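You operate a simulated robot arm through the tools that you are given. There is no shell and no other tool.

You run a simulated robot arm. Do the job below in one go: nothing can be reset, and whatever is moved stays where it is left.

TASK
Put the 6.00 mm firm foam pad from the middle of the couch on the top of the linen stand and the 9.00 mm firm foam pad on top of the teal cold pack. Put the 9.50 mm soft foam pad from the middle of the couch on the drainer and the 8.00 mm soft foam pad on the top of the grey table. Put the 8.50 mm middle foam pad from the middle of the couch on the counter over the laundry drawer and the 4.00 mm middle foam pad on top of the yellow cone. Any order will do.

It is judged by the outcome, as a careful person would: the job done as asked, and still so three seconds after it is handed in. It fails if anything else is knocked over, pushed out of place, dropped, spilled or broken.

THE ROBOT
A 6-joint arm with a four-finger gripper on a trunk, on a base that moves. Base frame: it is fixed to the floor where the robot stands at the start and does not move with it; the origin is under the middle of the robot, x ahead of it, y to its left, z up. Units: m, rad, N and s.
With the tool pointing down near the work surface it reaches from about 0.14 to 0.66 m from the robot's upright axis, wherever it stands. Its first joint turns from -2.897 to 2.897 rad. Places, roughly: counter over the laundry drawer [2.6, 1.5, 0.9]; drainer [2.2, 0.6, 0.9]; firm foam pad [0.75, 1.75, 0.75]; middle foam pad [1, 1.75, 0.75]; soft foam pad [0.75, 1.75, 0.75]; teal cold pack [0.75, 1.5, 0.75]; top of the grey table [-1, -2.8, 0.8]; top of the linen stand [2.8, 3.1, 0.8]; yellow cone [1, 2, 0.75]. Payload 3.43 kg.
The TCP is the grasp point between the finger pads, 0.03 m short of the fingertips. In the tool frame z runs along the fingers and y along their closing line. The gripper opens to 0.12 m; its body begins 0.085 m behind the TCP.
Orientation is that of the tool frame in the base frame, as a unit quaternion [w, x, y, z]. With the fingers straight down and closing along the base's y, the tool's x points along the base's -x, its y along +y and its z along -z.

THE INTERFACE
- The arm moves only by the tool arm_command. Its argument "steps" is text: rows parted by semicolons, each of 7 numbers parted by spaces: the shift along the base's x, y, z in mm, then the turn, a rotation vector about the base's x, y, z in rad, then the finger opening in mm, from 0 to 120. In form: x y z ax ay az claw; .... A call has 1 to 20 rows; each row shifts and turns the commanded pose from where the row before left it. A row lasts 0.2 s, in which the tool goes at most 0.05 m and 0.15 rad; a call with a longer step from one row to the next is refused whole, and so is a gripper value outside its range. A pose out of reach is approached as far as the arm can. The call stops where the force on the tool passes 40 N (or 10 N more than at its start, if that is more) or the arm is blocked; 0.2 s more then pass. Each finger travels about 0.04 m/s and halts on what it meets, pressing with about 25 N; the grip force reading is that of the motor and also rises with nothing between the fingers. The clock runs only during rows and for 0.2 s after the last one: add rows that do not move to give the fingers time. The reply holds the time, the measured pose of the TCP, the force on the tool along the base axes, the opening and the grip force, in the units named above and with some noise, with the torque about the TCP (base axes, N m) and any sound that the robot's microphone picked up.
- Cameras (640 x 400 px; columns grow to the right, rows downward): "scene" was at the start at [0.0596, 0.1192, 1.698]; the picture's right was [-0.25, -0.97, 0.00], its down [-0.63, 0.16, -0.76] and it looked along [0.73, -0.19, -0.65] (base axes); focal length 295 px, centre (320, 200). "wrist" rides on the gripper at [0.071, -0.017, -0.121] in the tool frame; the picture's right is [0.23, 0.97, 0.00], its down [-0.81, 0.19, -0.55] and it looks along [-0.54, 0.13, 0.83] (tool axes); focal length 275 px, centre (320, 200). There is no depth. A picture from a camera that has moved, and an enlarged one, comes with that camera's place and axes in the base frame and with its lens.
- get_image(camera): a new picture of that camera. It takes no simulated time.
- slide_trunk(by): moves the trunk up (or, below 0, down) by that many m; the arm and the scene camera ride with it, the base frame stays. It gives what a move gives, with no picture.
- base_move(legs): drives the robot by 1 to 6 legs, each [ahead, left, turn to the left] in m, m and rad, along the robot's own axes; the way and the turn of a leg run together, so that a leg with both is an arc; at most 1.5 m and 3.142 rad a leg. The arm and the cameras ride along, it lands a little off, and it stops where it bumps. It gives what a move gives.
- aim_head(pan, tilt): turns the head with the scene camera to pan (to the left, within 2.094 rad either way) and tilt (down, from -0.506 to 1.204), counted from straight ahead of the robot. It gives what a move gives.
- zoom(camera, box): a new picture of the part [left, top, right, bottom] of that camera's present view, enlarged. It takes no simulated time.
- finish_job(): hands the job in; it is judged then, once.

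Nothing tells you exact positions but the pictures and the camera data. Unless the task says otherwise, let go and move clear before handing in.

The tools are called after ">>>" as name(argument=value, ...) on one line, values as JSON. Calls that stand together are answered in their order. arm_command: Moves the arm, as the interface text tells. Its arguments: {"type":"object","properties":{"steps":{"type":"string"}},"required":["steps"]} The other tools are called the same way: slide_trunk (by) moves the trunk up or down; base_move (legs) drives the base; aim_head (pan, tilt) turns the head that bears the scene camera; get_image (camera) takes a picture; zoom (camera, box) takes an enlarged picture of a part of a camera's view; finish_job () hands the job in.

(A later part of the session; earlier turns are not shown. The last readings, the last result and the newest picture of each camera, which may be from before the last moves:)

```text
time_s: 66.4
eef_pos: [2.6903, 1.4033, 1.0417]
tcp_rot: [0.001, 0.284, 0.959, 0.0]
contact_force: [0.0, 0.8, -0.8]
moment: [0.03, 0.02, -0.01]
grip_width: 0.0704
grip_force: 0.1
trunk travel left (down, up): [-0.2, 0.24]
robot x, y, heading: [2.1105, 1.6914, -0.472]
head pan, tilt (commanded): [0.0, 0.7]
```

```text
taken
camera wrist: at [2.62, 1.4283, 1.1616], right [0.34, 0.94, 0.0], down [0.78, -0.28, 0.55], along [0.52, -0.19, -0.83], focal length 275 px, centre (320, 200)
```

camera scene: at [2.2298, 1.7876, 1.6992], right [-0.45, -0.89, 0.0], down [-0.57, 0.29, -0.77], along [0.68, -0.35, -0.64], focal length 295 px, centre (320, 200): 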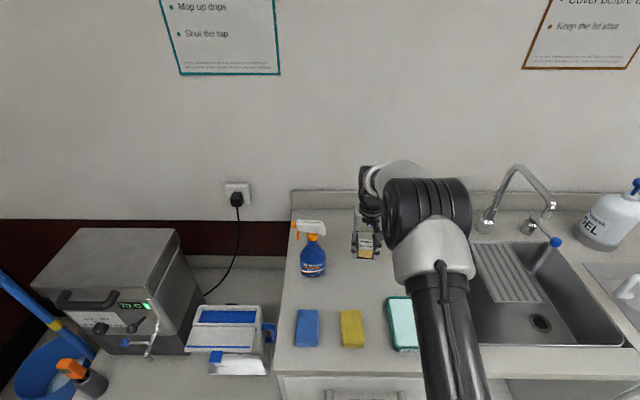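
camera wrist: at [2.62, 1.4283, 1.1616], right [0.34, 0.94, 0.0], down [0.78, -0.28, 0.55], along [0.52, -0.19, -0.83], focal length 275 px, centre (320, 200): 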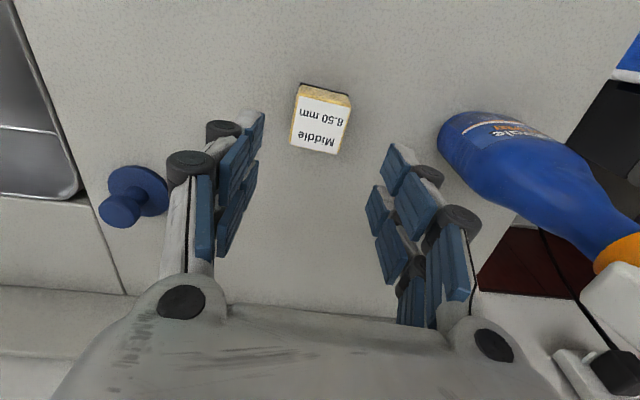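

The 8.50 middle pad stands on the counter over the laundry drawer. I'm retracting and returning to the couch for the 9.00 firm pad.

>>> arm_command(steps="-40 20 10 0 0 0 70; -40 20 0 0 0 0 70; -40 20 0 0 0 0 70; -40 20 0 0 0 0 70; -40 20 0 0 0 0 70; -32 18 0 0 0 0 70; 0 0 0 0 0 0 80")

>>> base_move(legs=[[-0.25, 0, 0], [0, 0, 3.125], [0, 0.51, 0], [0.29, 0, 0]])

>>> aim_head(pan=0.0, tilt=0.95)

>>> get_image(camera="scene")

>>> get_image(camera="wrist")

```text
time_s: 68.0
eef_pos: [2.4594, 1.5204, 1.0521]
tcp_rot: [0.002, 0.285, 0.959, 0.0]
contact_force: [-0.5, 0.4, 0.1]
moment: [0.0, 0.04, -0.02]
grip_width: 0.0801
grip_force: 0.1
trunk travel left (down, up): [-0.2, 0.24]
robot x, y, heading: [2.1117, 1.6924, -0.472]
head pan, tilt (commanded): [0.0, 0.7]
```

```text
time_s: 81.3
eef_pos: [1.049, 1.6555, 1.0523]
tcp_rot: [0.0, 0.958, -0.288, -0.001]
contact_force: [0.4, -0.1, 0.3]
moment: [-0.03, -0.04, 0.0]
grip_width: 0.0803
grip_force: 0.1
trunk travel left (down, up): [-0.2, 0.24]
robot x, y, heading: [1.3949, 1.4847, 2.663]
head pan, tilt (commanded): [0.0, 0.7]
```

```text
time_s: 82.1
eef_pos: [1.0494, 1.6556, 1.052]
tcp_rot: [0.0, 0.958, -0.288, -0.001]
contact_force: [-0.6, 0.4, -0.7]
moment: [-0.05, 0.0, 0.02]
grip_width: 0.08
grip_force: 0.1
trunk travel left (down, up): [-0.2, 0.24]
robot x, y, heading: [1.3964, 1.4797, 2.666]
head pan, tilt (commanded): [0.0, 0.949]
```

```text
taken
camera scene: at [1.282, 1.3813, 1.6794], right [0.46, 0.89, 0.0], down [0.72, -0.37, -0.58], along [-0.52, 0.27, -0.81], focal length 295 px, centre (320, 200)
```

scene: 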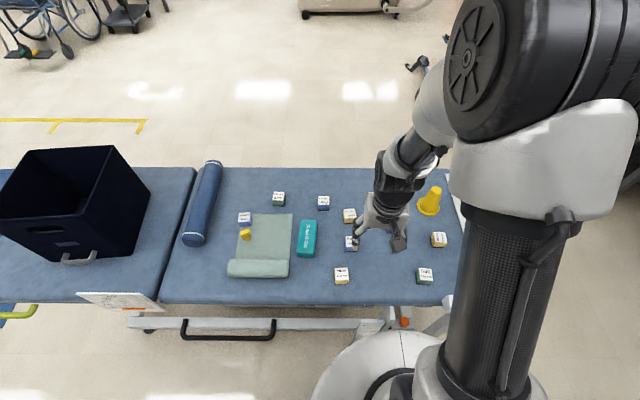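

```text
taken
camera wrist: at [1.1185, 1.6305, 1.1723], right [-0.34, -0.94, 0.0], down [-0.78, 0.29, 0.56], along [-0.52, 0.19, -0.83], focal length 275 px, centre (320, 200)
```

wrist: 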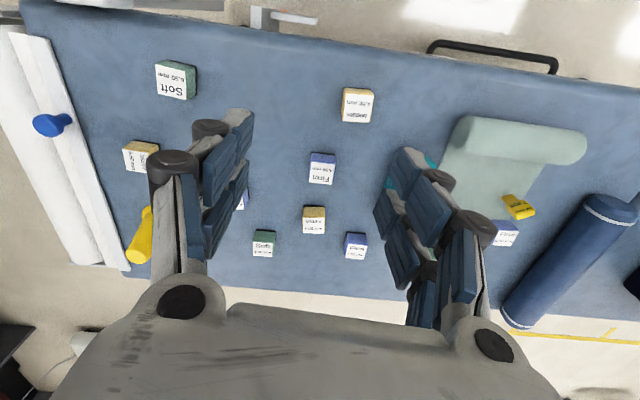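

I'm at about u=1.96, v=-0.54. I'll edge 7 cm closer so both the 9.00 pad and the cold pack are in comfortable reach.

>>> base_move(legs=[[0.07, -0.03, 0]])

>>> get_image(camera="wrist")

```text
time_s: 83.1
eef_pos: [1.0003, 1.7147, 1.052]
tcp_rot: [0.0, 0.958, -0.287, -0.001]
contact_force: [-0.3, 0.4, 0.0]
moment: [-0.01, -0.04, 0.0]
grip_width: 0.08
grip_force: 0.1
trunk travel left (down, up): [-0.2, 0.24]
robot x, y, heading: [1.3453, 1.5385, 2.667]
head pan, tilt (commanded): [0.0, 0.949]
```

```text
taken
camera wrist: at [1.0695, 1.6897, 1.172], right [-0.34, -0.94, 0.0], down [-0.78, 0.29, 0.55], along [-0.52, 0.19, -0.83], focal length 275 px, centre (320, 200)
```

wrist: 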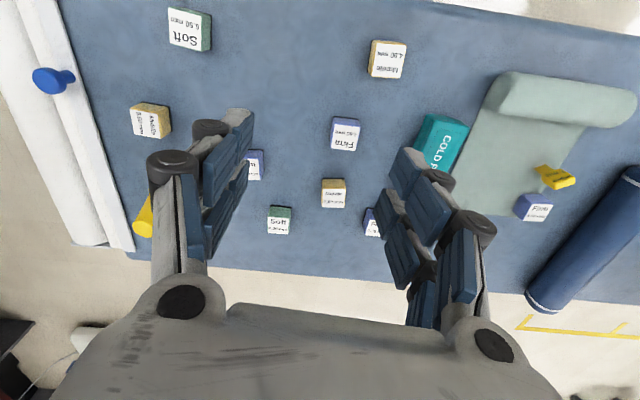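

>>> arm_command(steps="-16 30 -30 0 0 0 80; -16 30 -30 0 0 0 80; -16 30 -30 0 0 0 80; -16 30 -30 0 0 0 80; -16 29 -30 0 0 0 80; -16 29 -25 0 0 0 80; 0 0 0 0 0 0 80")

>>> get_image(camera="wrist")

```text
time_s: 84.7
eef_pos: [0.9051, 1.8924, 0.8778]
tcp_rot: [-0.001, 0.958, -0.287, -0.002]
contact_force: [0.0, -0.5, -0.6]
moment: [0.01, 0.03, -0.03]
grip_width: 0.0797
grip_force: 0.1
trunk travel left (down, up): [-0.2, 0.24]
robot x, y, heading: [1.3474, 1.5423, 2.665]
head pan, tilt (commanded): [0.0, 0.949]
```

```text
taken
camera wrist: at [0.9747, 1.8672, 0.9973], right [-0.34, -0.94, 0.0], down [-0.78, 0.28, 0.56], along [-0.52, 0.19, -0.83], focal length 275 px, centre (320, 200)
```

wrist: 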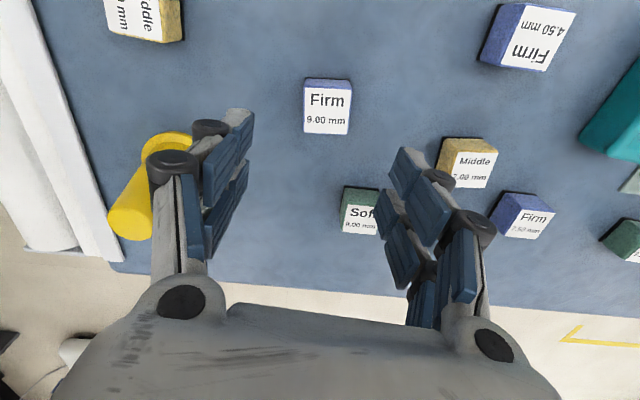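

The 9.00 firm pad is right below, about 7 mm off centre and turned about 13°. I'll align, go down to z≈0.742 and grip.

>>> arm_command(steps="-3 -7 -30 0 0 0.11 80; 0 0 -36 0 0 0.11 80; 0 0 -40 0 0 0 80; 0 0 -30 0 0 0 80; 0 0 0 0 0 0 80")

>>> get_image(camera="wrist")

```text
time_s: 85.9
eef_pos: [0.9024, 1.8853, 0.7409]
tcp_rot: [-0.001, 0.984, -0.18, -0.002]
contact_force: [0.0, -0.2, -0.3]
moment: [0.03, -0.03, 0.02]
grip_width: 0.0801
grip_force: 0.1
trunk travel left (down, up): [-0.2, 0.24]
robot x, y, heading: [1.3479, 1.5408, 2.668]
head pan, tilt (commanded): [0.0, 0.949]
```

```text
taken
camera wrist: at [0.9755, 1.8764, 0.8609], right [-0.13, -0.99, 0.0], down [-0.82, 0.11, 0.56], along [-0.55, 0.07, -0.83], focal length 275 px, centre (320, 200)
```

wrist: 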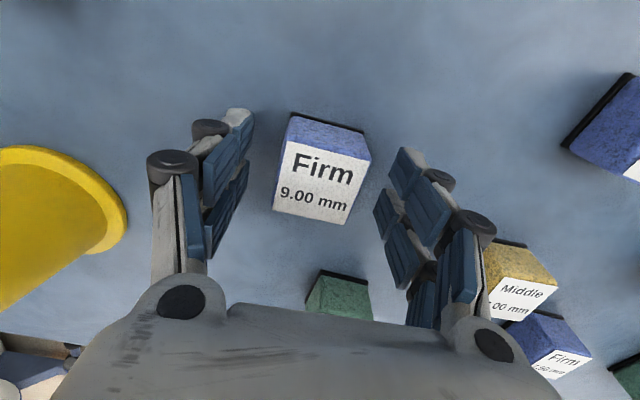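

>>> arm_command(steps="0 0 0 0 0 0 65; 0 0 0 0 0 0 50; 0 0 0 0 0 0 38; 0 0 0 0 0 0 30; 0 0 0 0 0 0 30; 0 0 0 0 0 0 30")

>>> get_image(camera="wrist")

```text
time_s: 87.3
eef_pos: [0.9032, 1.8864, 0.742]
tcp_rot: [0.0, 0.984, -0.181, -0.002]
contact_force: [0.4, 0.6, 1.3]
moment: [0.02, -0.02, -0.03]
grip_width: 0.0441
grip_force: 24.8
trunk travel left (down, up): [-0.2, 0.24]
robot x, y, heading: [1.3433, 1.5384, 2.661]
head pan, tilt (commanded): [0.0, 0.949]
```

```text
taken
camera wrist: at [0.9754, 1.8765, 0.8612], right [-0.13, -0.99, 0.0], down [-0.82, 0.11, 0.56], along [-0.55, 0.07, -0.83], focal length 275 px, centre (320, 200)
```

wrist: 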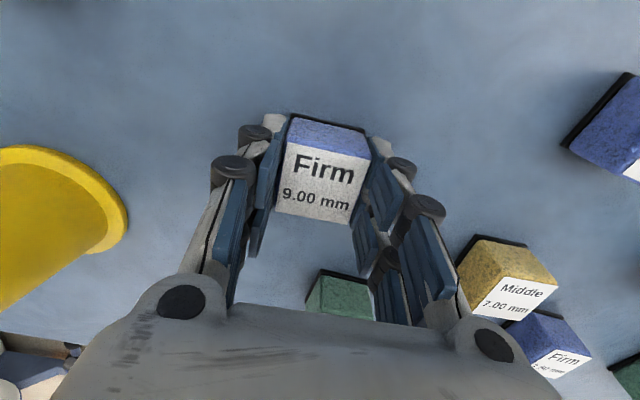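

Firm 9.00 is gripped cleanly. I'm lifting and moving above the teal cold pack.

>>> arm_command(steps="0 0 10 0 0 0 30; 0 0 40 0 0 0 30; 0 0 40 0 0 0 30; 0 0 45 0 0 0 30; -10 -38 0 0 0 -0.1 30; -10 -38 0 0 0 -0.1 30; -10 -38 0 0 0 0 30; -10 -38 0 0 0 0 30; -10 -38 0 0 0 0 30; -10 -38 0 0 0 0 30; -10 -38 0 0 0 0 30; 0 0 0 0 0 0 30")

>>> get_image(camera="wrist")

>>> get_image(camera="scene")

```text
time_s: 89.9
eef_pos: [0.8325, 1.6192, 0.8775]
tcp_rot: [0.0, 0.961, -0.278, -0.002]
contact_force: [0.2, -0.2, 0.1]
moment: [-0.06, 0.03, 0.01]
grip_width: 0.044
grip_force: 25.2
trunk travel left (down, up): [-0.2, 0.24]
robot x, y, heading: [1.3466, 1.5413, 2.663]
head pan, tilt (commanded): [0.0, 0.949]
```

```text
taken
camera wrist: at [0.9023, 1.5956, 0.9971], right [-0.33, -0.95, 0.0], down [-0.79, 0.27, 0.56], along [-0.52, 0.18, -0.83], focal length 275 px, centre (320, 200)
```

wrist: 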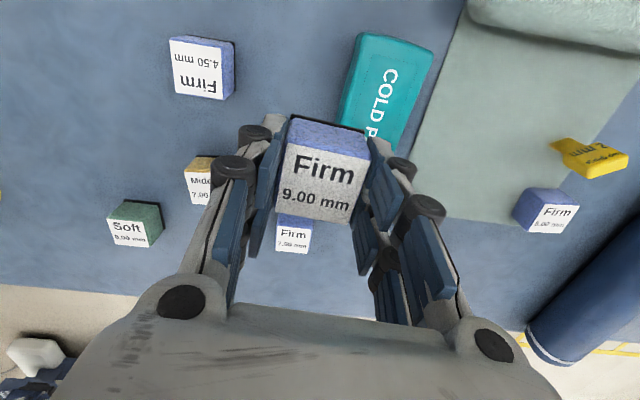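

```text
taken
camera scene: at [1.2338, 1.4403, 1.6794], right [0.46, 0.89, 0.0], down [0.72, -0.37, -0.58], along [-0.52, 0.27, -0.81], focal length 295 px, centre (320, 200)
```

scene: 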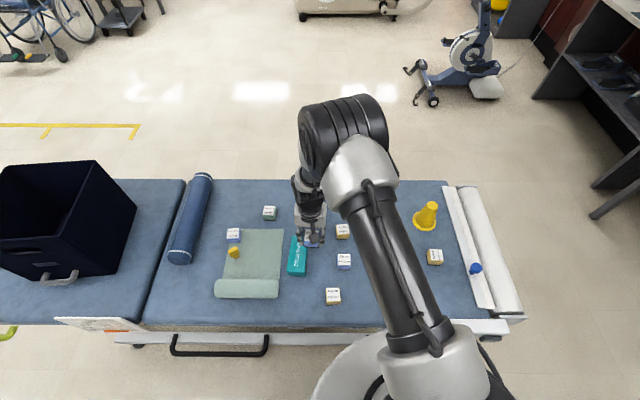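

>>> zoom(camera="scene", box=[265, 215, 345, 285])

>>> zoom(camera="wrist", box=[320, 20, 460, 160])

```text
5.71 times, centred on (305, 250) of scene
camera zoom: at [1.2338, 1.4403, 1.6794], right [0.46, 0.89, 0.0], down [0.72, -0.37, -0.58], along [-0.52, 0.27, -0.81], focal length 1683 px, centre (406, -86)
```

zoom: 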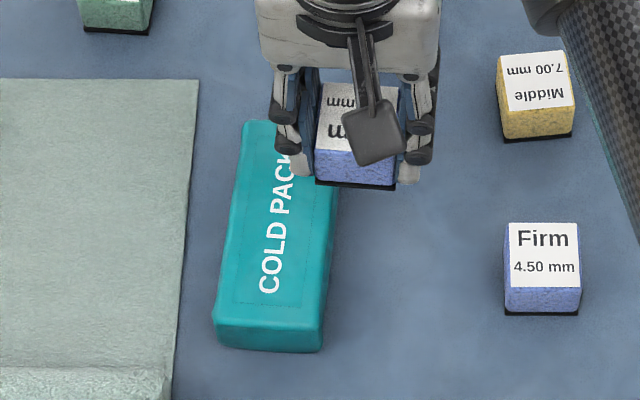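

```text
2.86 times, centred on (390, 90) of wrist
camera zoom: at [0.9023, 1.5956, 0.9971], right [-0.33, -0.95, 0.0], down [-0.79, 0.27, 0.56], along [-0.52, 0.18, -0.83], focal length 786 px, centre (120, 514)
```

zoom: 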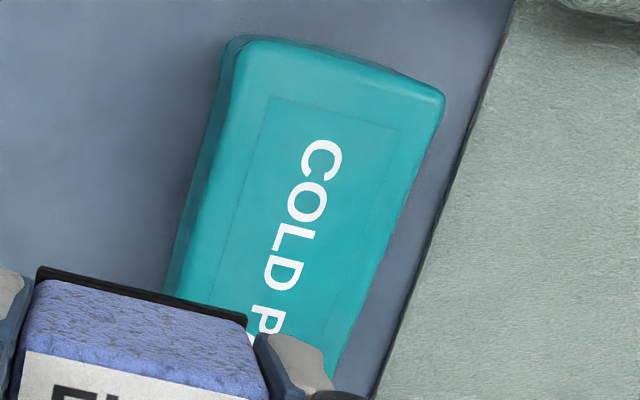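

The cold pack top is about 61 mm wide, roughly aligned with the gripper, and centred near [0.804, 1.576]. I'm moving over it and checking alignment.

>>> arm_command(steps="-14 -22 0 0 0 0 30; -14 -21 0 0 0 0 30; 0 0 -25 0 0 0 30; 0 0 -25 0 0 0 30; 0 0 0 0 0 0 30")

>>> get_image(camera="wrist")

>>> zoom(camera="scene", box=[260, 215, 340, 285])

```text
time_s: 91.1
eef_pos: [0.8045, 1.5758, 0.828]
tcp_rot: [-0.001, 0.961, -0.278, -0.002]
contact_force: [0.6, 0.1, 0.0]
moment: [-0.02, -0.01, 0.01]
grip_width: 0.0441
grip_force: 24.8
trunk travel left (down, up): [-0.2, 0.24]
robot x, y, heading: [1.3453, 1.535, 2.671]
head pan, tilt (commanded): [0.0, 0.949]
```

```text
taken
camera wrist: at [0.8734, 1.553, 0.9469], right [-0.32, -0.95, 0.0], down [-0.79, 0.27, 0.56], along [-0.53, 0.18, -0.83], focal length 275 px, centre (320, 200)
```

wrist: 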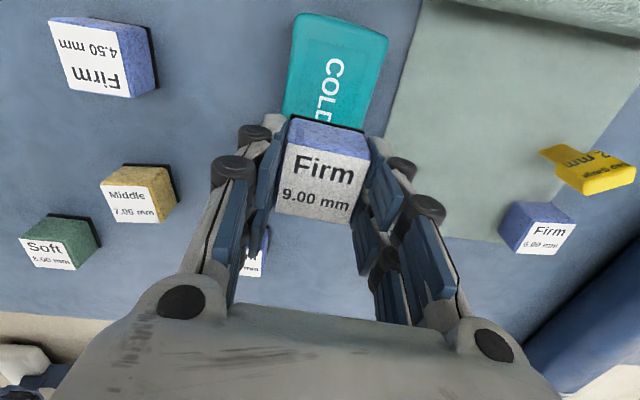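

```text
5.71 times, centred on (300, 250) of scene
camera zoom: at [1.2339, 1.4397, 1.6794], right [0.46, 0.89, 0.0], down [0.72, -0.37, -0.58], along [-0.52, 0.27, -0.81], focal length 1683 px, centre (434, -86)
```

zoom: 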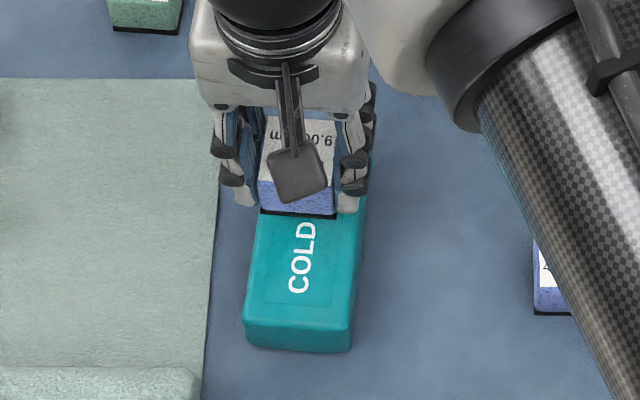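

Alignment is within a few mm. I'm lowering onto the pack.

>>> arm_command(steps="0 0 -22 0 0 0 30; 0 0 0 0 0 0 30")

>>> arm_command(steps="0 0 -4 0 0 0 30; 0 0 0 0 0 0 30")

>>> arm_command(steps="0 0 -4 0 0 0 30; 0 0 0 0 0 0 30")

>>> zoom(camera="scene", box=[260, 215, 340, 285])

```text
time_s: 91.7
eef_pos: [0.8027, 1.5759, 0.8045]
tcp_rot: [0.0, 0.96, -0.278, -0.002]
contact_force: [0.2, -0.3, 0.8]
moment: [0.0, 0.06, -0.05]
grip_width: 0.0438
grip_force: 24.7
trunk travel left (down, up): [-0.2, 0.24]
robot x, y, heading: [1.3492, 1.5423, 2.664]
head pan, tilt (commanded): [0.0, 0.949]
```

```text
time_s: 92.3
eef_pos: [0.804, 1.5767, 0.8012]
tcp_rot: [0.0, 0.96, -0.279, -0.002]
contact_force: [0.2, 0.1, -0.8]
moment: [-0.05, -0.01, 0.01]
grip_width: 0.0441
grip_force: 25.3
trunk travel left (down, up): [-0.2, 0.24]
robot x, y, heading: [1.348, 1.5443, 2.669]
head pan, tilt (commanded): [0.0, 0.949]
```

```text
time_s: 92.9
eef_pos: [0.8038, 1.5762, 0.7964]
tcp_rot: [-0.001, 0.961, -0.278, -0.002]
contact_force: [-0.2, -0.2, -0.1]
moment: [0.01, -0.02, 0.05]
grip_width: 0.0439
grip_force: 24.6
trunk travel left (down, up): [-0.2, 0.24]
robot x, y, heading: [1.3508, 1.5404, 2.664]
head pan, tilt (commanded): [0.0, 0.949]
```

```text
5.71 times, centred on (300, 250) of scene
camera zoom: at [1.2337, 1.4397, 1.6793], right [0.46, 0.89, 0.0], down [0.72, -0.37, -0.58], along [-0.52, 0.27, -0.81], focal length 1683 px, centre (434, -86)
```

zoom: 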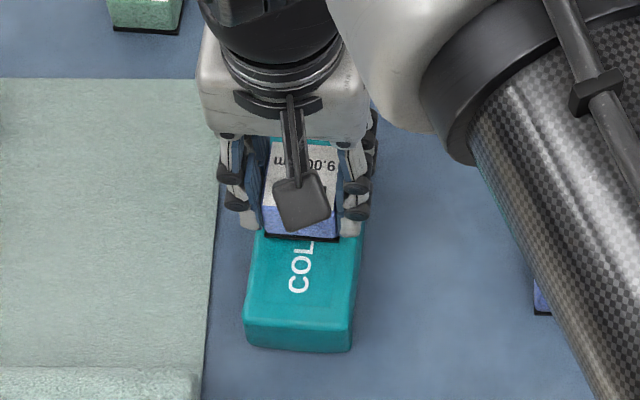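

>>> arm_command(steps="1 3 -4 0 0 0 30; 0 0 0 0 0 0 30")

>>> arm_command(steps="0 0 -3 0 0 0 30; 0 0 0 0 0 0 30")

>>> arm_command(steps="0 0 -3 0 0 0 30; 0 0 0 0 0 0 30")

>>> arm_command(steps="0 0 -3 0 0 0 30; 0 0 0 0 0 0 30")

```text
time_s: 93.5
eef_pos: [0.8051, 1.5797, 0.7928]
tcp_rot: [0.0, 0.961, -0.278, -0.002]
contact_force: [0.1, -0.8, 0.3]
moment: [0.02, 0.0, 0.0]
grip_width: 0.044
grip_force: 25.4
trunk travel left (down, up): [-0.2, 0.24]
robot x, y, heading: [1.3469, 1.5388, 2.663]
head pan, tilt (commanded): [0.0, 0.949]
```

```text
time_s: 94.1
eef_pos: [0.8041, 1.5787, 0.7898]
tcp_rot: [0.0, 0.96, -0.279, -0.002]
contact_force: [-0.3, -0.7, -0.3]
moment: [0.01, -0.03, 0.01]
grip_width: 0.0439
grip_force: 24.8
trunk travel left (down, up): [-0.2, 0.24]
robot x, y, heading: [1.3442, 1.5378, 2.666]
head pan, tilt (commanded): [0.0, 0.949]
```

```text
time_s: 94.7
eef_pos: [0.8045, 1.5799, 0.7864]
tcp_rot: [0.0, 0.96, -0.278, -0.001]
contact_force: [0.9, -0.1, 0.2]
moment: [-0.01, -0.02, 0.06]
grip_width: 0.044
grip_force: 25.0
trunk travel left (down, up): [-0.2, 0.24]
robot x, y, heading: [1.3469, 1.5416, 2.667]
head pan, tilt (commanded): [0.0, 0.949]
```

```text
time_s: 95.3
eef_pos: [0.8052, 1.5792, 0.7867]
tcp_rot: [0.001, 0.961, -0.278, -0.004]
contact_force: [4.0, -0.3, 28.4]
moment: [-0.03, -0.37, -0.02]
grip_width: 0.0442
grip_force: 25.2
trunk travel left (down, up): [-0.2, 0.24]
robot x, y, heading: [1.3483, 1.5437, 2.67]
head pan, tilt (commanded): [0.0, 0.949]
```

Contact on the pack at z≈0.786. I'm easing up 1 mm, opening and rising.

>>> arm_command(steps="0 0 1 0 0 0 30; 0 0 0 0 0 0 46; 0 0 0 0 0 0 50; 0 0 0 0 0 0 58; 0 0 0 0 0 0 66; 0 0 0 0 0 0 70; 0 0 0 0 0 0 70; 0 0 10 0 0 0 70; 0 0 40 0 0 0 70; 0 0 40 0 0 0 70; 0 0 40 0 0 0 70")

>>> get_image(camera="wrist")

>>> zoom(camera="scene", box=[260, 215, 340, 285])

```text
time_s: 97.7
eef_pos: [0.805, 1.5797, 0.9147]
tcp_rot: [-0.001, 0.961, -0.278, -0.002]
contact_force: [1.0, -0.5, 0.6]
moment: [0.03, 0.01, 0.0]
grip_width: 0.0698
grip_force: 0.1
trunk travel left (down, up): [-0.2, 0.24]
robot x, y, heading: [1.3505, 1.542, 2.667]
head pan, tilt (commanded): [0.0, 0.949]
```

```text
taken
camera wrist: at [0.8756, 1.5553, 1.0356], right [-0.32, -0.95, 0.0], down [-0.79, 0.27, 0.56], along [-0.52, 0.18, -0.83], focal length 275 px, centre (320, 200)
```

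wrist: 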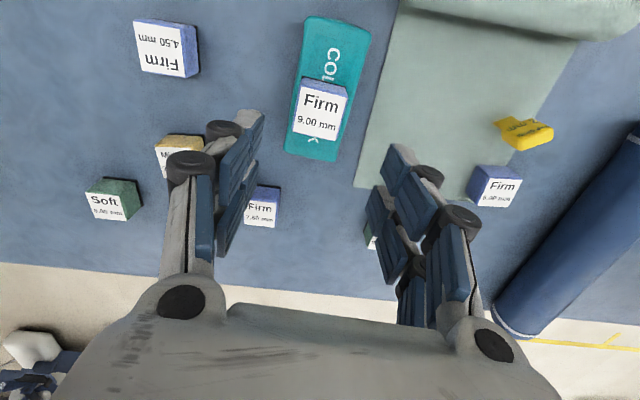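

```text
5.71 times, centred on (300, 250) of scene
camera zoom: at [1.2346, 1.4397, 1.6794], right [0.46, 0.89, 0.0], down [0.72, -0.37, -0.58], along [-0.52, 0.27, -0.81], focal length 1683 px, centre (434, -86)
```

zoom: 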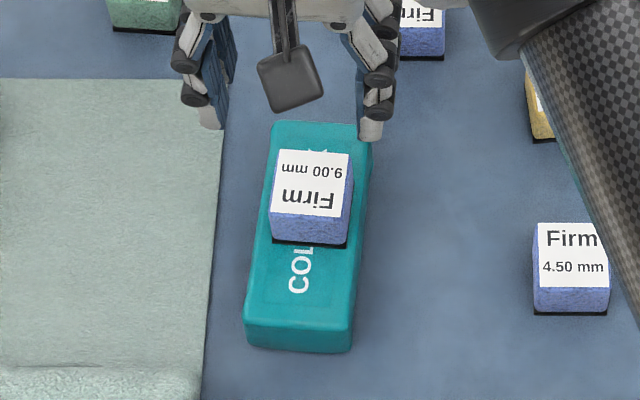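

Firm 9.00 sits well centred on the cold pack. Next is the 4.00 middle pad at about [0.989, 1.62].

>>> arm_command(steps="37 8 0 0 0 0 80; 37 8 0 0 0 0 80; 37 8 -10 0 0 0 80; 37 8 -10 0 0 0 80; 36 8 -15 0 0 0 80; 0 0 0 0 0 0 80")

>>> get_image(camera="wrist")

```text
time_s: 99.1
eef_pos: [0.9896, 1.618, 0.8797]
tcp_rot: [0.0, 0.961, -0.277, -0.002]
contact_force: [-0.1, -1.0, 0.3]
moment: [0.03, 0.0, -0.02]
grip_width: 0.08
grip_force: 0.1
trunk travel left (down, up): [-0.2, 0.24]
robot x, y, heading: [1.3475, 1.5328, 2.665]
head pan, tilt (commanded): [0.0, 0.949]
```

```text
taken
camera wrist: at [1.0592, 1.5952, 0.9995], right [-0.32, -0.95, 0.0], down [-0.79, 0.27, 0.56], along [-0.53, 0.18, -0.83], focal length 275 px, centre (320, 200)
```

wrist: 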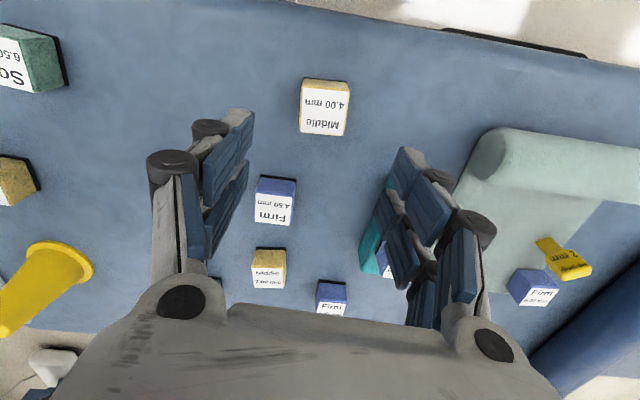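

>>> arm_command(steps="-3 -4 -30 0 0 0.084 80; 0 0 -38 0 0 0.084 80; 0 0 -40 0 0 0 80; 0 0 -30 0 0 0 80; 0 0 0 0 0 0 80")

>>> get_image(camera="wrist")

```text
time_s: 100.3
eef_pos: [0.9869, 1.6148, 0.7406]
tcp_rot: [-0.001, 0.981, -0.196, -0.002]
contact_force: [-0.9, -0.4, 0.2]
moment: [-0.02, -0.01, 0.01]
grip_width: 0.08
grip_force: 0.1
trunk travel left (down, up): [-0.2, 0.24]
robot x, y, heading: [1.3493, 1.5368, 2.665]
head pan, tilt (commanded): [0.0, 0.949]
```

```text
taken
camera wrist: at [1.0589, 1.6037, 0.8604], right [-0.16, -0.99, 0.0], down [-0.82, 0.13, 0.56], along [-0.55, 0.09, -0.83], focal length 275 px, centre (320, 200)
```

wrist: 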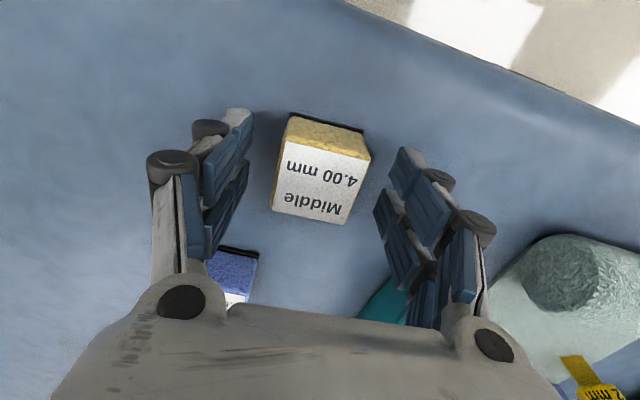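

>>> arm_command(steps="0 0 0 0 0 0 65; 0 0 0 0 0 0 50; 0 0 0 0 0 0 38; 0 0 0 0 0 0 30; 0 0 0 0 0 0 30; 0 0 0 0 0 0 30; 0 0 10 0 0 0 30; 0 0 40 0 0 0 30; 0 0 40 0 0 0 30; 0 0 40 0 0 0 30; 0 0 40 0 0 0 30; 0 0 40 0 0 0 30; 0 0 40 0 0 0 30; 0 0 40 0 0 0 30; 0 0 0 0 0 0 30")

>>> get_image(camera="wrist")

>>> aim_head(pan=-0.9, tilt=0.7)

>>> get_image(camera="scene")

```text
time_s: 103.5
eef_pos: [0.9861, 1.6162, 1.03]
tcp_rot: [0.0, 0.98, -0.197, -0.001]
contact_force: [-0.1, 0.1, 0.2]
moment: [0.02, -0.04, 0.0]
grip_width: 0.044
grip_force: 24.7
trunk travel left (down, up): [-0.2, 0.24]
robot x, y, heading: [1.3456, 1.5391, 2.667]
head pan, tilt (commanded): [0.0, 0.949]
```

```text
taken
camera wrist: at [1.0591, 1.6042, 1.151], right [-0.16, -0.99, 0.0], down [-0.82, 0.13, 0.55], along [-0.55, 0.09, -0.83], focal length 275 px, centre (320, 200)
```

wrist: 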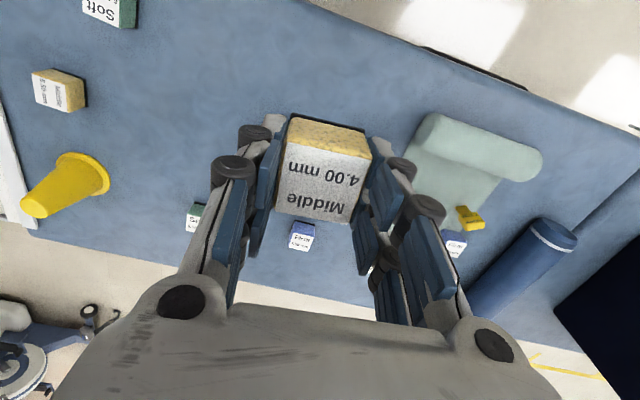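

```text
time_s: 104.7
eef_pos: [0.9862, 1.6155, 1.0305]
tcp_rot: [-0.001, 0.981, -0.197, -0.002]
contact_force: [0.8, -0.5, -0.7]
moment: [0.0, 0.01, 0.01]
grip_width: 0.0442
grip_force: 25.5
trunk travel left (down, up): [-0.2, 0.24]
robot x, y, heading: [1.3485, 1.541, 2.665]
head pan, tilt (commanded): [-0.901, 0.7]
```

```text
taken
camera scene: at [1.2819, 1.4897, 1.6991], right [0.98, 0.19, 0.0], down [0.12, -0.63, -0.76], along [-0.15, 0.75, -0.64], focal length 295 px, centre (320, 200)
```

scene: 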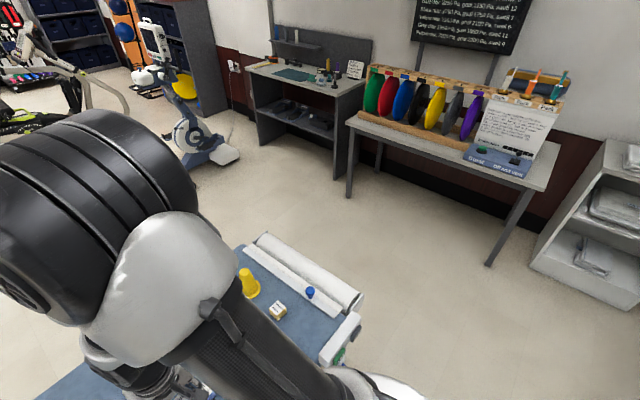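

Middle 4.00 is in hand. The cone is best reached from the couch's far end, where there's over a metre of free floor before the racket table. I'm driving around the corner.

>>> base_move(legs=[[-0.3, 0, 0], [0, -0.92, 0], [0.92, 0, 0], [0, 0, 1.571]])

>>> aim_head(pan=0.1, tilt=0.95)

>>> get_image(camera="scene")

>>> get_image(camera="wrist")

```text
time_s: 119.4
eef_pos: [1.1322, 2.2783, 1.0315]
tcp_rot: [0.001, 0.837, 0.547, -0.002]
contact_force: [1.1, 0.4, -0.5]
moment: [-0.01, 0.01, 0.0]
grip_width: 0.0438
grip_force: 25.0
trunk travel left (down, up): [-0.2, 0.24]
robot x, y, heading: [1.2096, 2.6408, -2.065]
head pan, tilt (commanded): [-0.901, 0.7]
```

```text
time_s: 120.7
eef_pos: [1.1314, 2.2794, 1.0316]
tcp_rot: [0.001, 0.837, 0.548, -0.001]
contact_force: [1.3, -0.2, 0.5]
moment: [0.01, 0.01, 0.01]
grip_width: 0.0443
grip_force: 25.2
trunk travel left (down, up): [-0.2, 0.24]
robot x, y, heading: [1.2146, 2.6392, -2.063]
head pan, tilt (commanded): [0.099, 0.949]
```

```text
taken
camera scene: at [1.3155, 2.5223, 1.6793], right [-0.92, 0.38, 0.0], down [0.31, 0.75, -0.58], along [-0.22, -0.54, -0.81], focal length 295 px, centre (320, 200)
```

scene: 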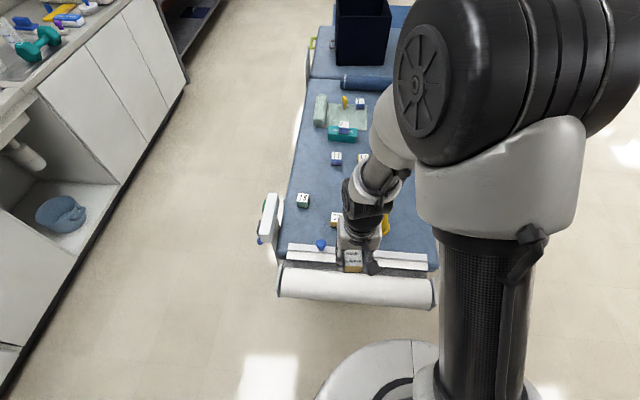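

```text
taken
camera wrist: at [1.1442, 2.3521, 1.1508], right [0.98, -0.18, 0.0], down [-0.15, -0.82, 0.56], along [-0.1, -0.55, -0.83], focal length 275 px, centre (320, 200)
```

wrist: 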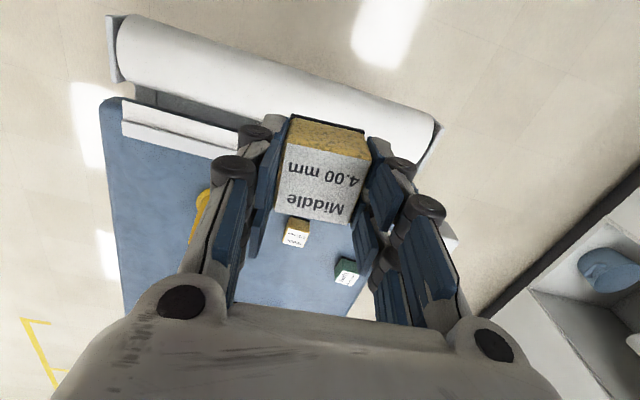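

I'm at the couch's foot end with the cone straight ahead. I'll move 15 cm closer and locate the cone top precisely with the cameras.

>>> base_move(legs=[[0.15, 0, 0]])

>>> get_image(camera="scene")

>>> get_image(camera="wrist")

```text
time_s: 122.1
eef_pos: [1.0607, 2.1478, 1.0311]
tcp_rot: [0.0, 0.837, 0.547, -0.001]
contact_force: [-1.3, 0.1, -0.4]
moment: [0.01, -0.01, 0.01]
grip_width: 0.0438
grip_force: 25.2
trunk travel left (down, up): [-0.2, 0.24]
robot x, y, heading: [1.141, 2.5075, -2.063]
head pan, tilt (commanded): [0.099, 0.949]
```

```text
taken
camera scene: at [1.2447, 2.3907, 1.6793], right [-0.92, 0.38, 0.0], down [0.31, 0.75, -0.58], along [-0.22, -0.54, -0.81], focal length 295 px, centre (320, 200)
```

scene: 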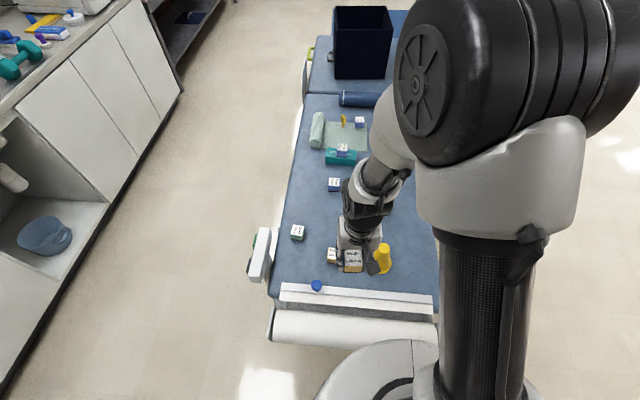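

```text
taken
camera wrist: at [1.0735, 2.221, 1.1506], right [0.98, -0.18, 0.0], down [-0.15, -0.82, 0.55], along [-0.1, -0.55, -0.83], focal length 275 px, centre (320, 200)
```

wrist: 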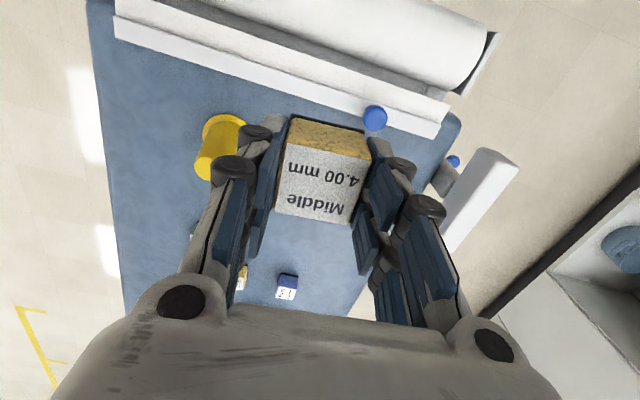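

>>> zoom(camera="scene", box=[340, 225, 420, 285])

>>> zoom(camera="wrist", box=[170, 90, 290, 200])

```text
6.67 times, centred on (380, 255) of scene
camera zoom: at [1.2447, 2.3907, 1.6793], right [-0.92, 0.38, 0.0], down [0.31, 0.75, -0.58], along [-0.22, -0.54, -0.81], focal length 1964 px, centre (-80, -167)
```

zoom: 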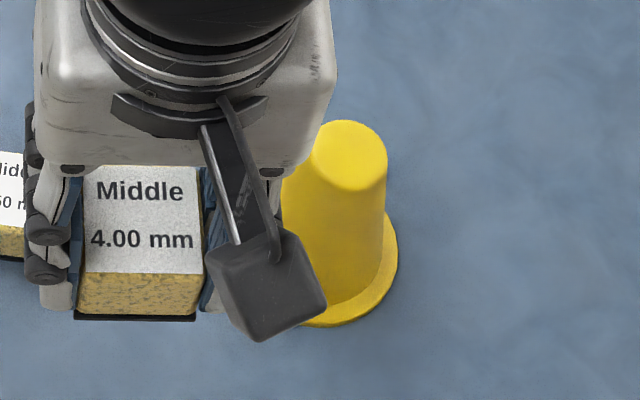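

```text
3.64 times, centred on (230, 145) of wrist
camera zoom: at [1.0735, 2.221, 1.1506], right [0.98, -0.18, 0.0], down [-0.15, -0.82, 0.55], along [-0.1, -0.55, -0.83], focal length 1001 px, centre (647, 400)
```

zoom: 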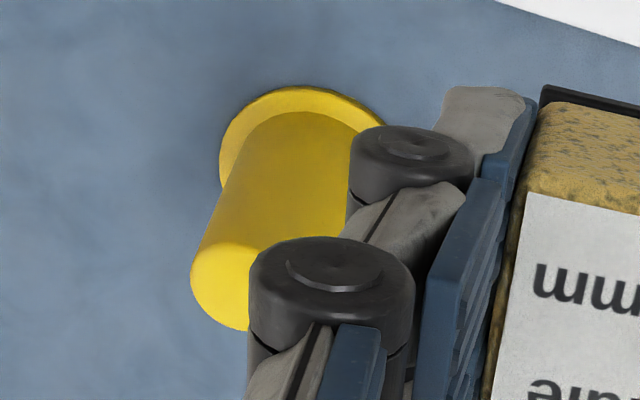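

The two views disagree by about 2 cm on the cone, so I'll hover nearly above it and look straight down with the wrist camera.

>>> arm_command(steps="-38 -16 0 0 0 0 30; -38 -16 0 0 0 0 30; -38 -16 0 0 0 0 30; -38 -16 0 0 0 0 30; -37 -16 0 0 0 0 30; 0 0 0 0 0 0 30")

>>> get_image(camera="wrist")

>>> get_image(camera="scene")

```text
time_s: 123.5
eef_pos: [0.8714, 2.0699, 1.031]
tcp_rot: [0.001, 0.837, 0.548, -0.002]
contact_force: [0.2, -0.5, -0.2]
moment: [0.0, 0.0, 0.0]
grip_width: 0.0438
grip_force: 24.8
trunk travel left (down, up): [-0.2, 0.24]
robot x, y, heading: [1.1408, 2.5122, -2.063]
head pan, tilt (commanded): [0.099, 0.949]
```

```text
taken
camera wrist: at [0.8848, 2.1434, 1.151], right [0.98, -0.18, 0.0], down [-0.15, -0.82, 0.56], along [-0.1, -0.55, -0.83], focal length 275 px, centre (320, 200)
```

wrist: 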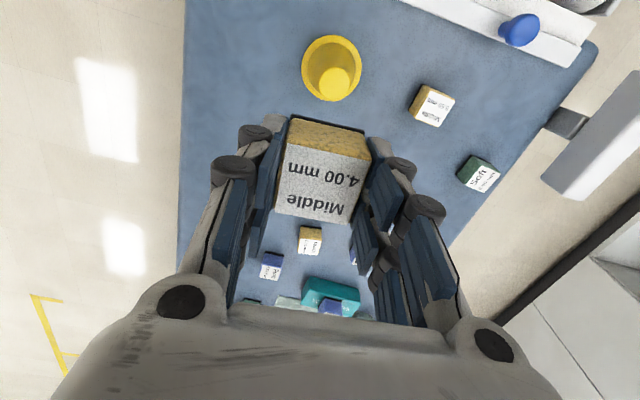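

```text
taken
camera scene: at [1.2462, 2.3923, 1.6793], right [-0.92, 0.38, 0.0], down [0.31, 0.75, -0.58], along [-0.22, -0.54, -0.81], focal length 295 px, centre (320, 200)
```

scene: 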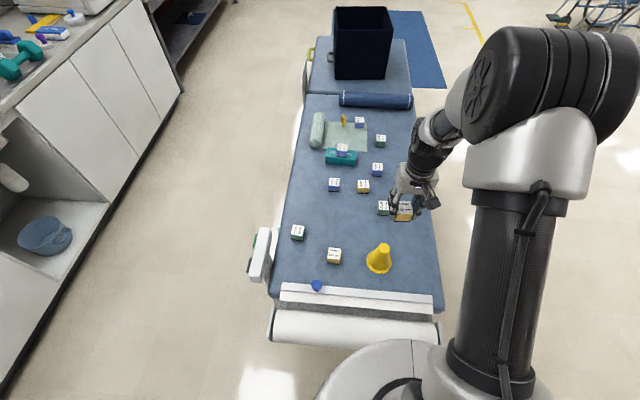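

>>> zoom(camera="wrist", box=[290, 25, 380, 115])

>>> zoom(camera="scene", box=[340, 225, 420, 285])

```text
4.44 times, centred on (335, 70) of wrist
camera zoom: at [0.8848, 2.1434, 1.151], right [0.98, -0.18, 0.0], down [-0.15, -0.82, 0.56], along [-0.1, -0.55, -0.83], focal length 1224 px, centre (253, 778)
```

zoom: 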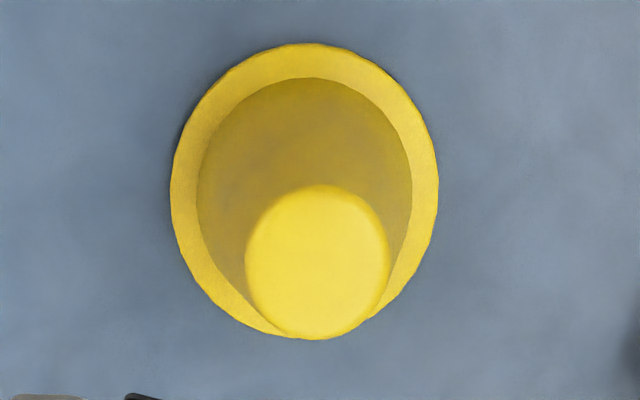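

```text
6.67 times, centred on (380, 255) of scene
camera zoom: at [1.2462, 2.3923, 1.6793], right [-0.92, 0.38, 0.0], down [0.31, 0.75, -0.58], along [-0.22, -0.54, -0.81], focal length 1964 px, centre (-80, -167)
```

zoom: 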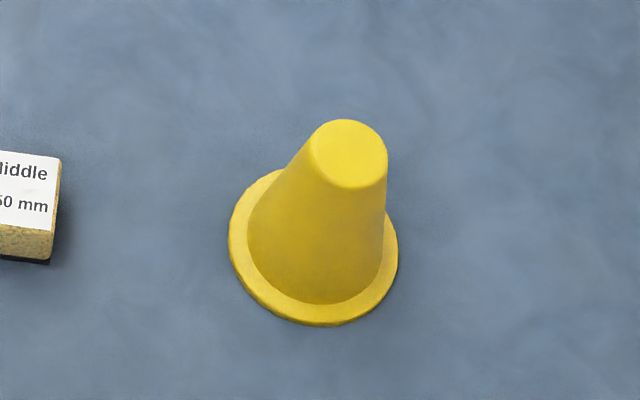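

Both cameras now agree: the cone's centre is at about [0.889, 2.075] with a flat top near z=0.81, about 40 mm across. I'll position above it and come down partway.

>>> arm_command(steps="9 4 0 0 0 0 30; 10 3 0 0 0 0 30; 0 0 -40 0 0 0 30; 0 0 -40 0 0 0 30; 0 0 -35 0 0 0 30; 0 0 0 0 0 0 30")

>>> get_image(camera="wrist")

>>> zoom(camera="scene", box=[330, 195, 430, 285])

```text
time_s: 124.9
eef_pos: [0.8905, 2.0763, 0.9159]
tcp_rot: [0.002, 0.837, 0.548, -0.002]
contact_force: [0.2, -0.2, -0.2]
moment: [-0.02, 0.02, -0.04]
grip_width: 0.0441
grip_force: 25.1
trunk travel left (down, up): [-0.2, 0.24]
robot x, y, heading: [1.1428, 2.5088, -2.062]
head pan, tilt (commanded): [0.099, 0.949]
```

```text
taken
camera wrist: at [0.9041, 2.1495, 1.0359], right [0.98, -0.18, 0.0], down [-0.15, -0.82, 0.56], along [-0.1, -0.55, -0.83], focal length 275 px, centre (320, 200)
```

wrist: 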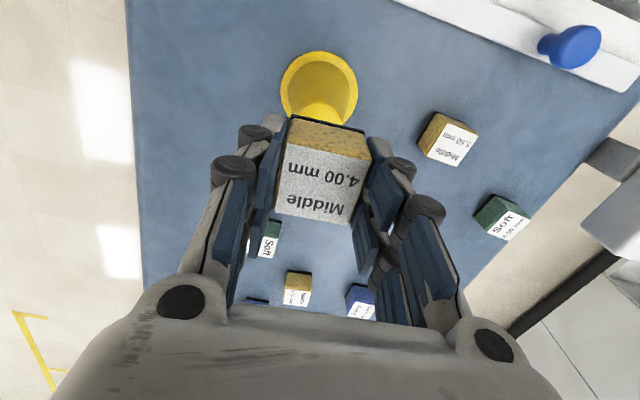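

```text
4.44 times, centred on (380, 240) of scene
camera zoom: at [1.2456, 2.3923, 1.6794], right [-0.92, 0.38, 0.0], down [0.31, 0.75, -0.58], along [-0.22, -0.54, -0.81], focal length 1309 px, centre (53, 22)
```

zoom: 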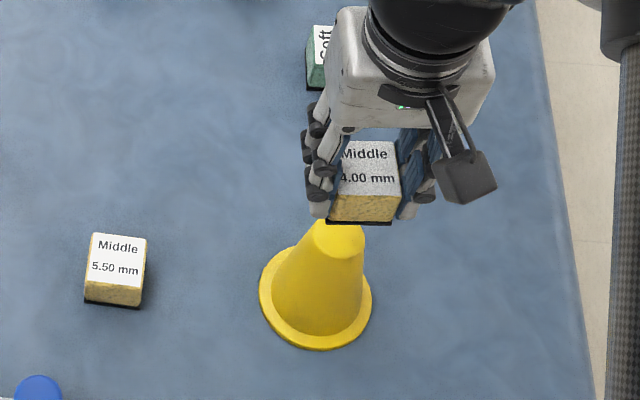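

The cone's base ring is exactly under the TCP. I'm lowering slowly to contact.

>>> arm_command(steps="0 0 -20 0 0 0 30; 0 0 -10 0 0 0 30; 0 0 0 0 0 0 30")

>>> arm_command(steps="0 0 -4 0 0 0 30; 0 0 0 0 0 0 30")

>>> arm_command(steps="0 0 -3 0 0 0 30; 0 0 0 0 0 0 30")

>>> zoom(camera="scene", box=[340, 215, 420, 285])

```text
time_s: 125.7
eef_pos: [0.8904, 2.0764, 0.8882]
tcp_rot: [0.001, 0.837, 0.547, -0.002]
contact_force: [-0.3, -0.7, 0.1]
moment: [-0.02, -0.02, -0.03]
grip_width: 0.0441
grip_force: 25.2
trunk travel left (down, up): [-0.2, 0.24]
robot x, y, heading: [1.1442, 2.5051, -2.065]
head pan, tilt (commanded): [0.099, 0.949]
```

```text
time_s: 126.3
eef_pos: [0.889, 2.076, 0.8821]
tcp_rot: [0.001, 0.837, 0.548, -0.002]
contact_force: [0.4, 0.2, -0.7]
moment: [0.03, 0.0, 0.0]
grip_width: 0.0439
grip_force: 24.8
trunk travel left (down, up): [-0.2, 0.24]
robot x, y, heading: [1.1421, 2.5098, -2.067]
head pan, tilt (commanded): [0.099, 0.949]
```

```text
time_s: 126.9
eef_pos: [0.8908, 2.075, 0.8793]
tcp_rot: [0.001, 0.836, 0.548, -0.001]
contact_force: [-0.3, 0.4, -0.5]
moment: [-0.04, -0.01, 0.01]
grip_width: 0.0439
grip_force: 24.7
trunk travel left (down, up): [-0.2, 0.24]
robot x, y, heading: [1.1428, 2.5101, -2.063]
head pan, tilt (commanded): [0.099, 0.949]
```

```text
5.71 times, centred on (380, 250) of scene
camera zoom: at [1.2454, 2.392, 1.6793], right [-0.92, 0.38, 0.0], down [0.31, 0.75, -0.58], along [-0.22, -0.54, -0.81], focal length 1683 px, centre (-23, -86)
```

zoom: 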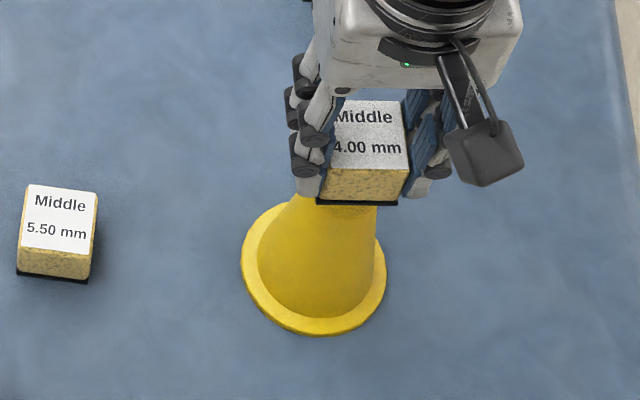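

Slight cross-camera disagreement of a few mm; I'll split the difference with a 4 mm nudge and keep lowering until contact.

>>> arm_command(steps="3 2 -3 0 0 0 30; 0 0 0 0 0 0 30")

>>> arm_command(steps="0 0 -3 0 0 0 30; 0 0 0 0 0 0 30")

>>> arm_command(steps="0 0 -2 0 0 0 30; 0 0 0 0 0 0 30")

>>> arm_command(steps="0 0 -2 0 0 0 30; 0 0 0 0 0 0 30")

>>> zoom(camera="scene", box=[340, 215, 420, 285])

```text
time_s: 127.5
eef_pos: [0.8939, 2.0788, 0.8752]
tcp_rot: [0.002, 0.836, 0.548, -0.001]
contact_force: [-0.4, -0.9, -1.3]
moment: [0.01, 0.0, -0.01]
grip_width: 0.0442
grip_force: 25.5
trunk travel left (down, up): [-0.2, 0.24]
robot x, y, heading: [1.1434, 2.5084, -2.062]
head pan, tilt (commanded): [0.099, 0.949]
```

```text
time_s: 128.1
eef_pos: [0.8945, 2.0777, 0.8733]
tcp_rot: [0.0, 0.836, 0.548, -0.002]
contact_force: [-0.6, -0.5, -0.8]
moment: [0.0, -0.03, -0.01]
grip_width: 0.0441
grip_force: 24.8
trunk travel left (down, up): [-0.2, 0.24]
robot x, y, heading: [1.1439, 2.5089, -2.066]
head pan, tilt (commanded): [0.099, 0.949]
```

```text
time_s: 128.7
eef_pos: [0.8932, 2.077, 0.8708]
tcp_rot: [0.001, 0.837, 0.547, -0.001]
contact_force: [-0.9, 0.1, -0.1]
moment: [0.01, 0.02, 0.01]
grip_width: 0.0441
grip_force: 25.4
trunk travel left (down, up): [-0.2, 0.24]
robot x, y, heading: [1.1427, 2.5085, -2.064]
head pan, tilt (commanded): [0.099, 0.949]
```

```text
time_s: 129.3
eef_pos: [0.8941, 2.077, 0.8694]
tcp_rot: [0.0, 0.837, 0.547, -0.002]
contact_force: [0.0, -0.3, -0.1]
moment: [-0.03, -0.01, -0.01]
grip_width: 0.0439
grip_force: 25.4
trunk travel left (down, up): [-0.2, 0.24]
robot x, y, heading: [1.1427, 2.5064, -2.067]
head pan, tilt (commanded): [0.099, 0.949]
```

```text
5.71 times, centred on (380, 250) of scene
camera zoom: at [1.2454, 2.392, 1.6793], right [-0.92, 0.38, 0.0], down [0.31, 0.75, -0.58], along [-0.22, -0.54, -0.81], focal length 1683 px, centre (-23, -86)
```

zoom: 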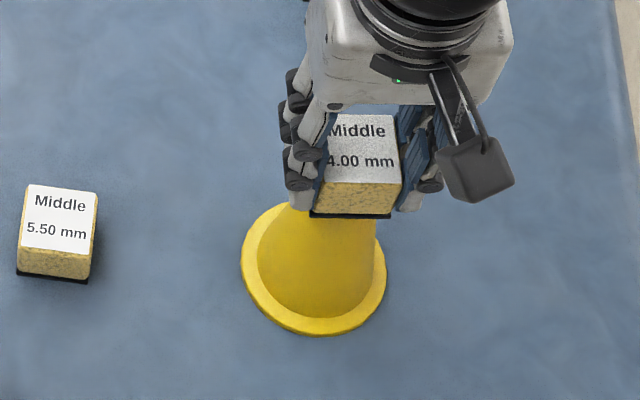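

>>> arm_command(steps="0 0 -2 0 0 0 30; 0 0 0 0 0 0 30")

>>> arm_command(steps="0 0 -2 0 0 0 30; 0 0 0 0 0 0 30")

>>> arm_command(steps="0 0 -2 0 0 0 30; 0 0 0 0 0 0 30")

```text
time_s: 129.9
eef_pos: [0.8952, 2.078, 0.8666]
tcp_rot: [0.0, 0.837, 0.548, -0.001]
contact_force: [-0.6, -0.6, 0.0]
moment: [0.02, 0.02, -0.01]
grip_width: 0.044
grip_force: 25.0
trunk travel left (down, up): [-0.2, 0.24]
robot x, y, heading: [1.1427, 2.5077, -2.066]
head pan, tilt (commanded): [0.099, 0.949]
```

```text
time_s: 130.5
eef_pos: [0.8927, 2.0779, 0.8649]
tcp_rot: [0.001, 0.837, 0.547, -0.001]
contact_force: [0.4, -0.6, -0.3]
moment: [-0.03, 0.03, 0.01]
grip_width: 0.0443
grip_force: 25.1
trunk travel left (down, up): [-0.2, 0.24]
robot x, y, heading: [1.144, 2.5065, -2.061]
head pan, tilt (commanded): [0.099, 0.949]
```

```text
time_s: 131.1
eef_pos: [0.8939, 2.0774, 0.8628]
tcp_rot: [0.0, 0.837, 0.548, -0.001]
contact_force: [-0.2, -0.3, -0.4]
moment: [0.01, -0.02, 0.01]
grip_width: 0.0441
grip_force: 24.9
trunk travel left (down, up): [-0.2, 0.24]
robot x, y, heading: [1.1451, 2.5094, -2.065]
head pan, tilt (commanded): [0.099, 0.949]
```

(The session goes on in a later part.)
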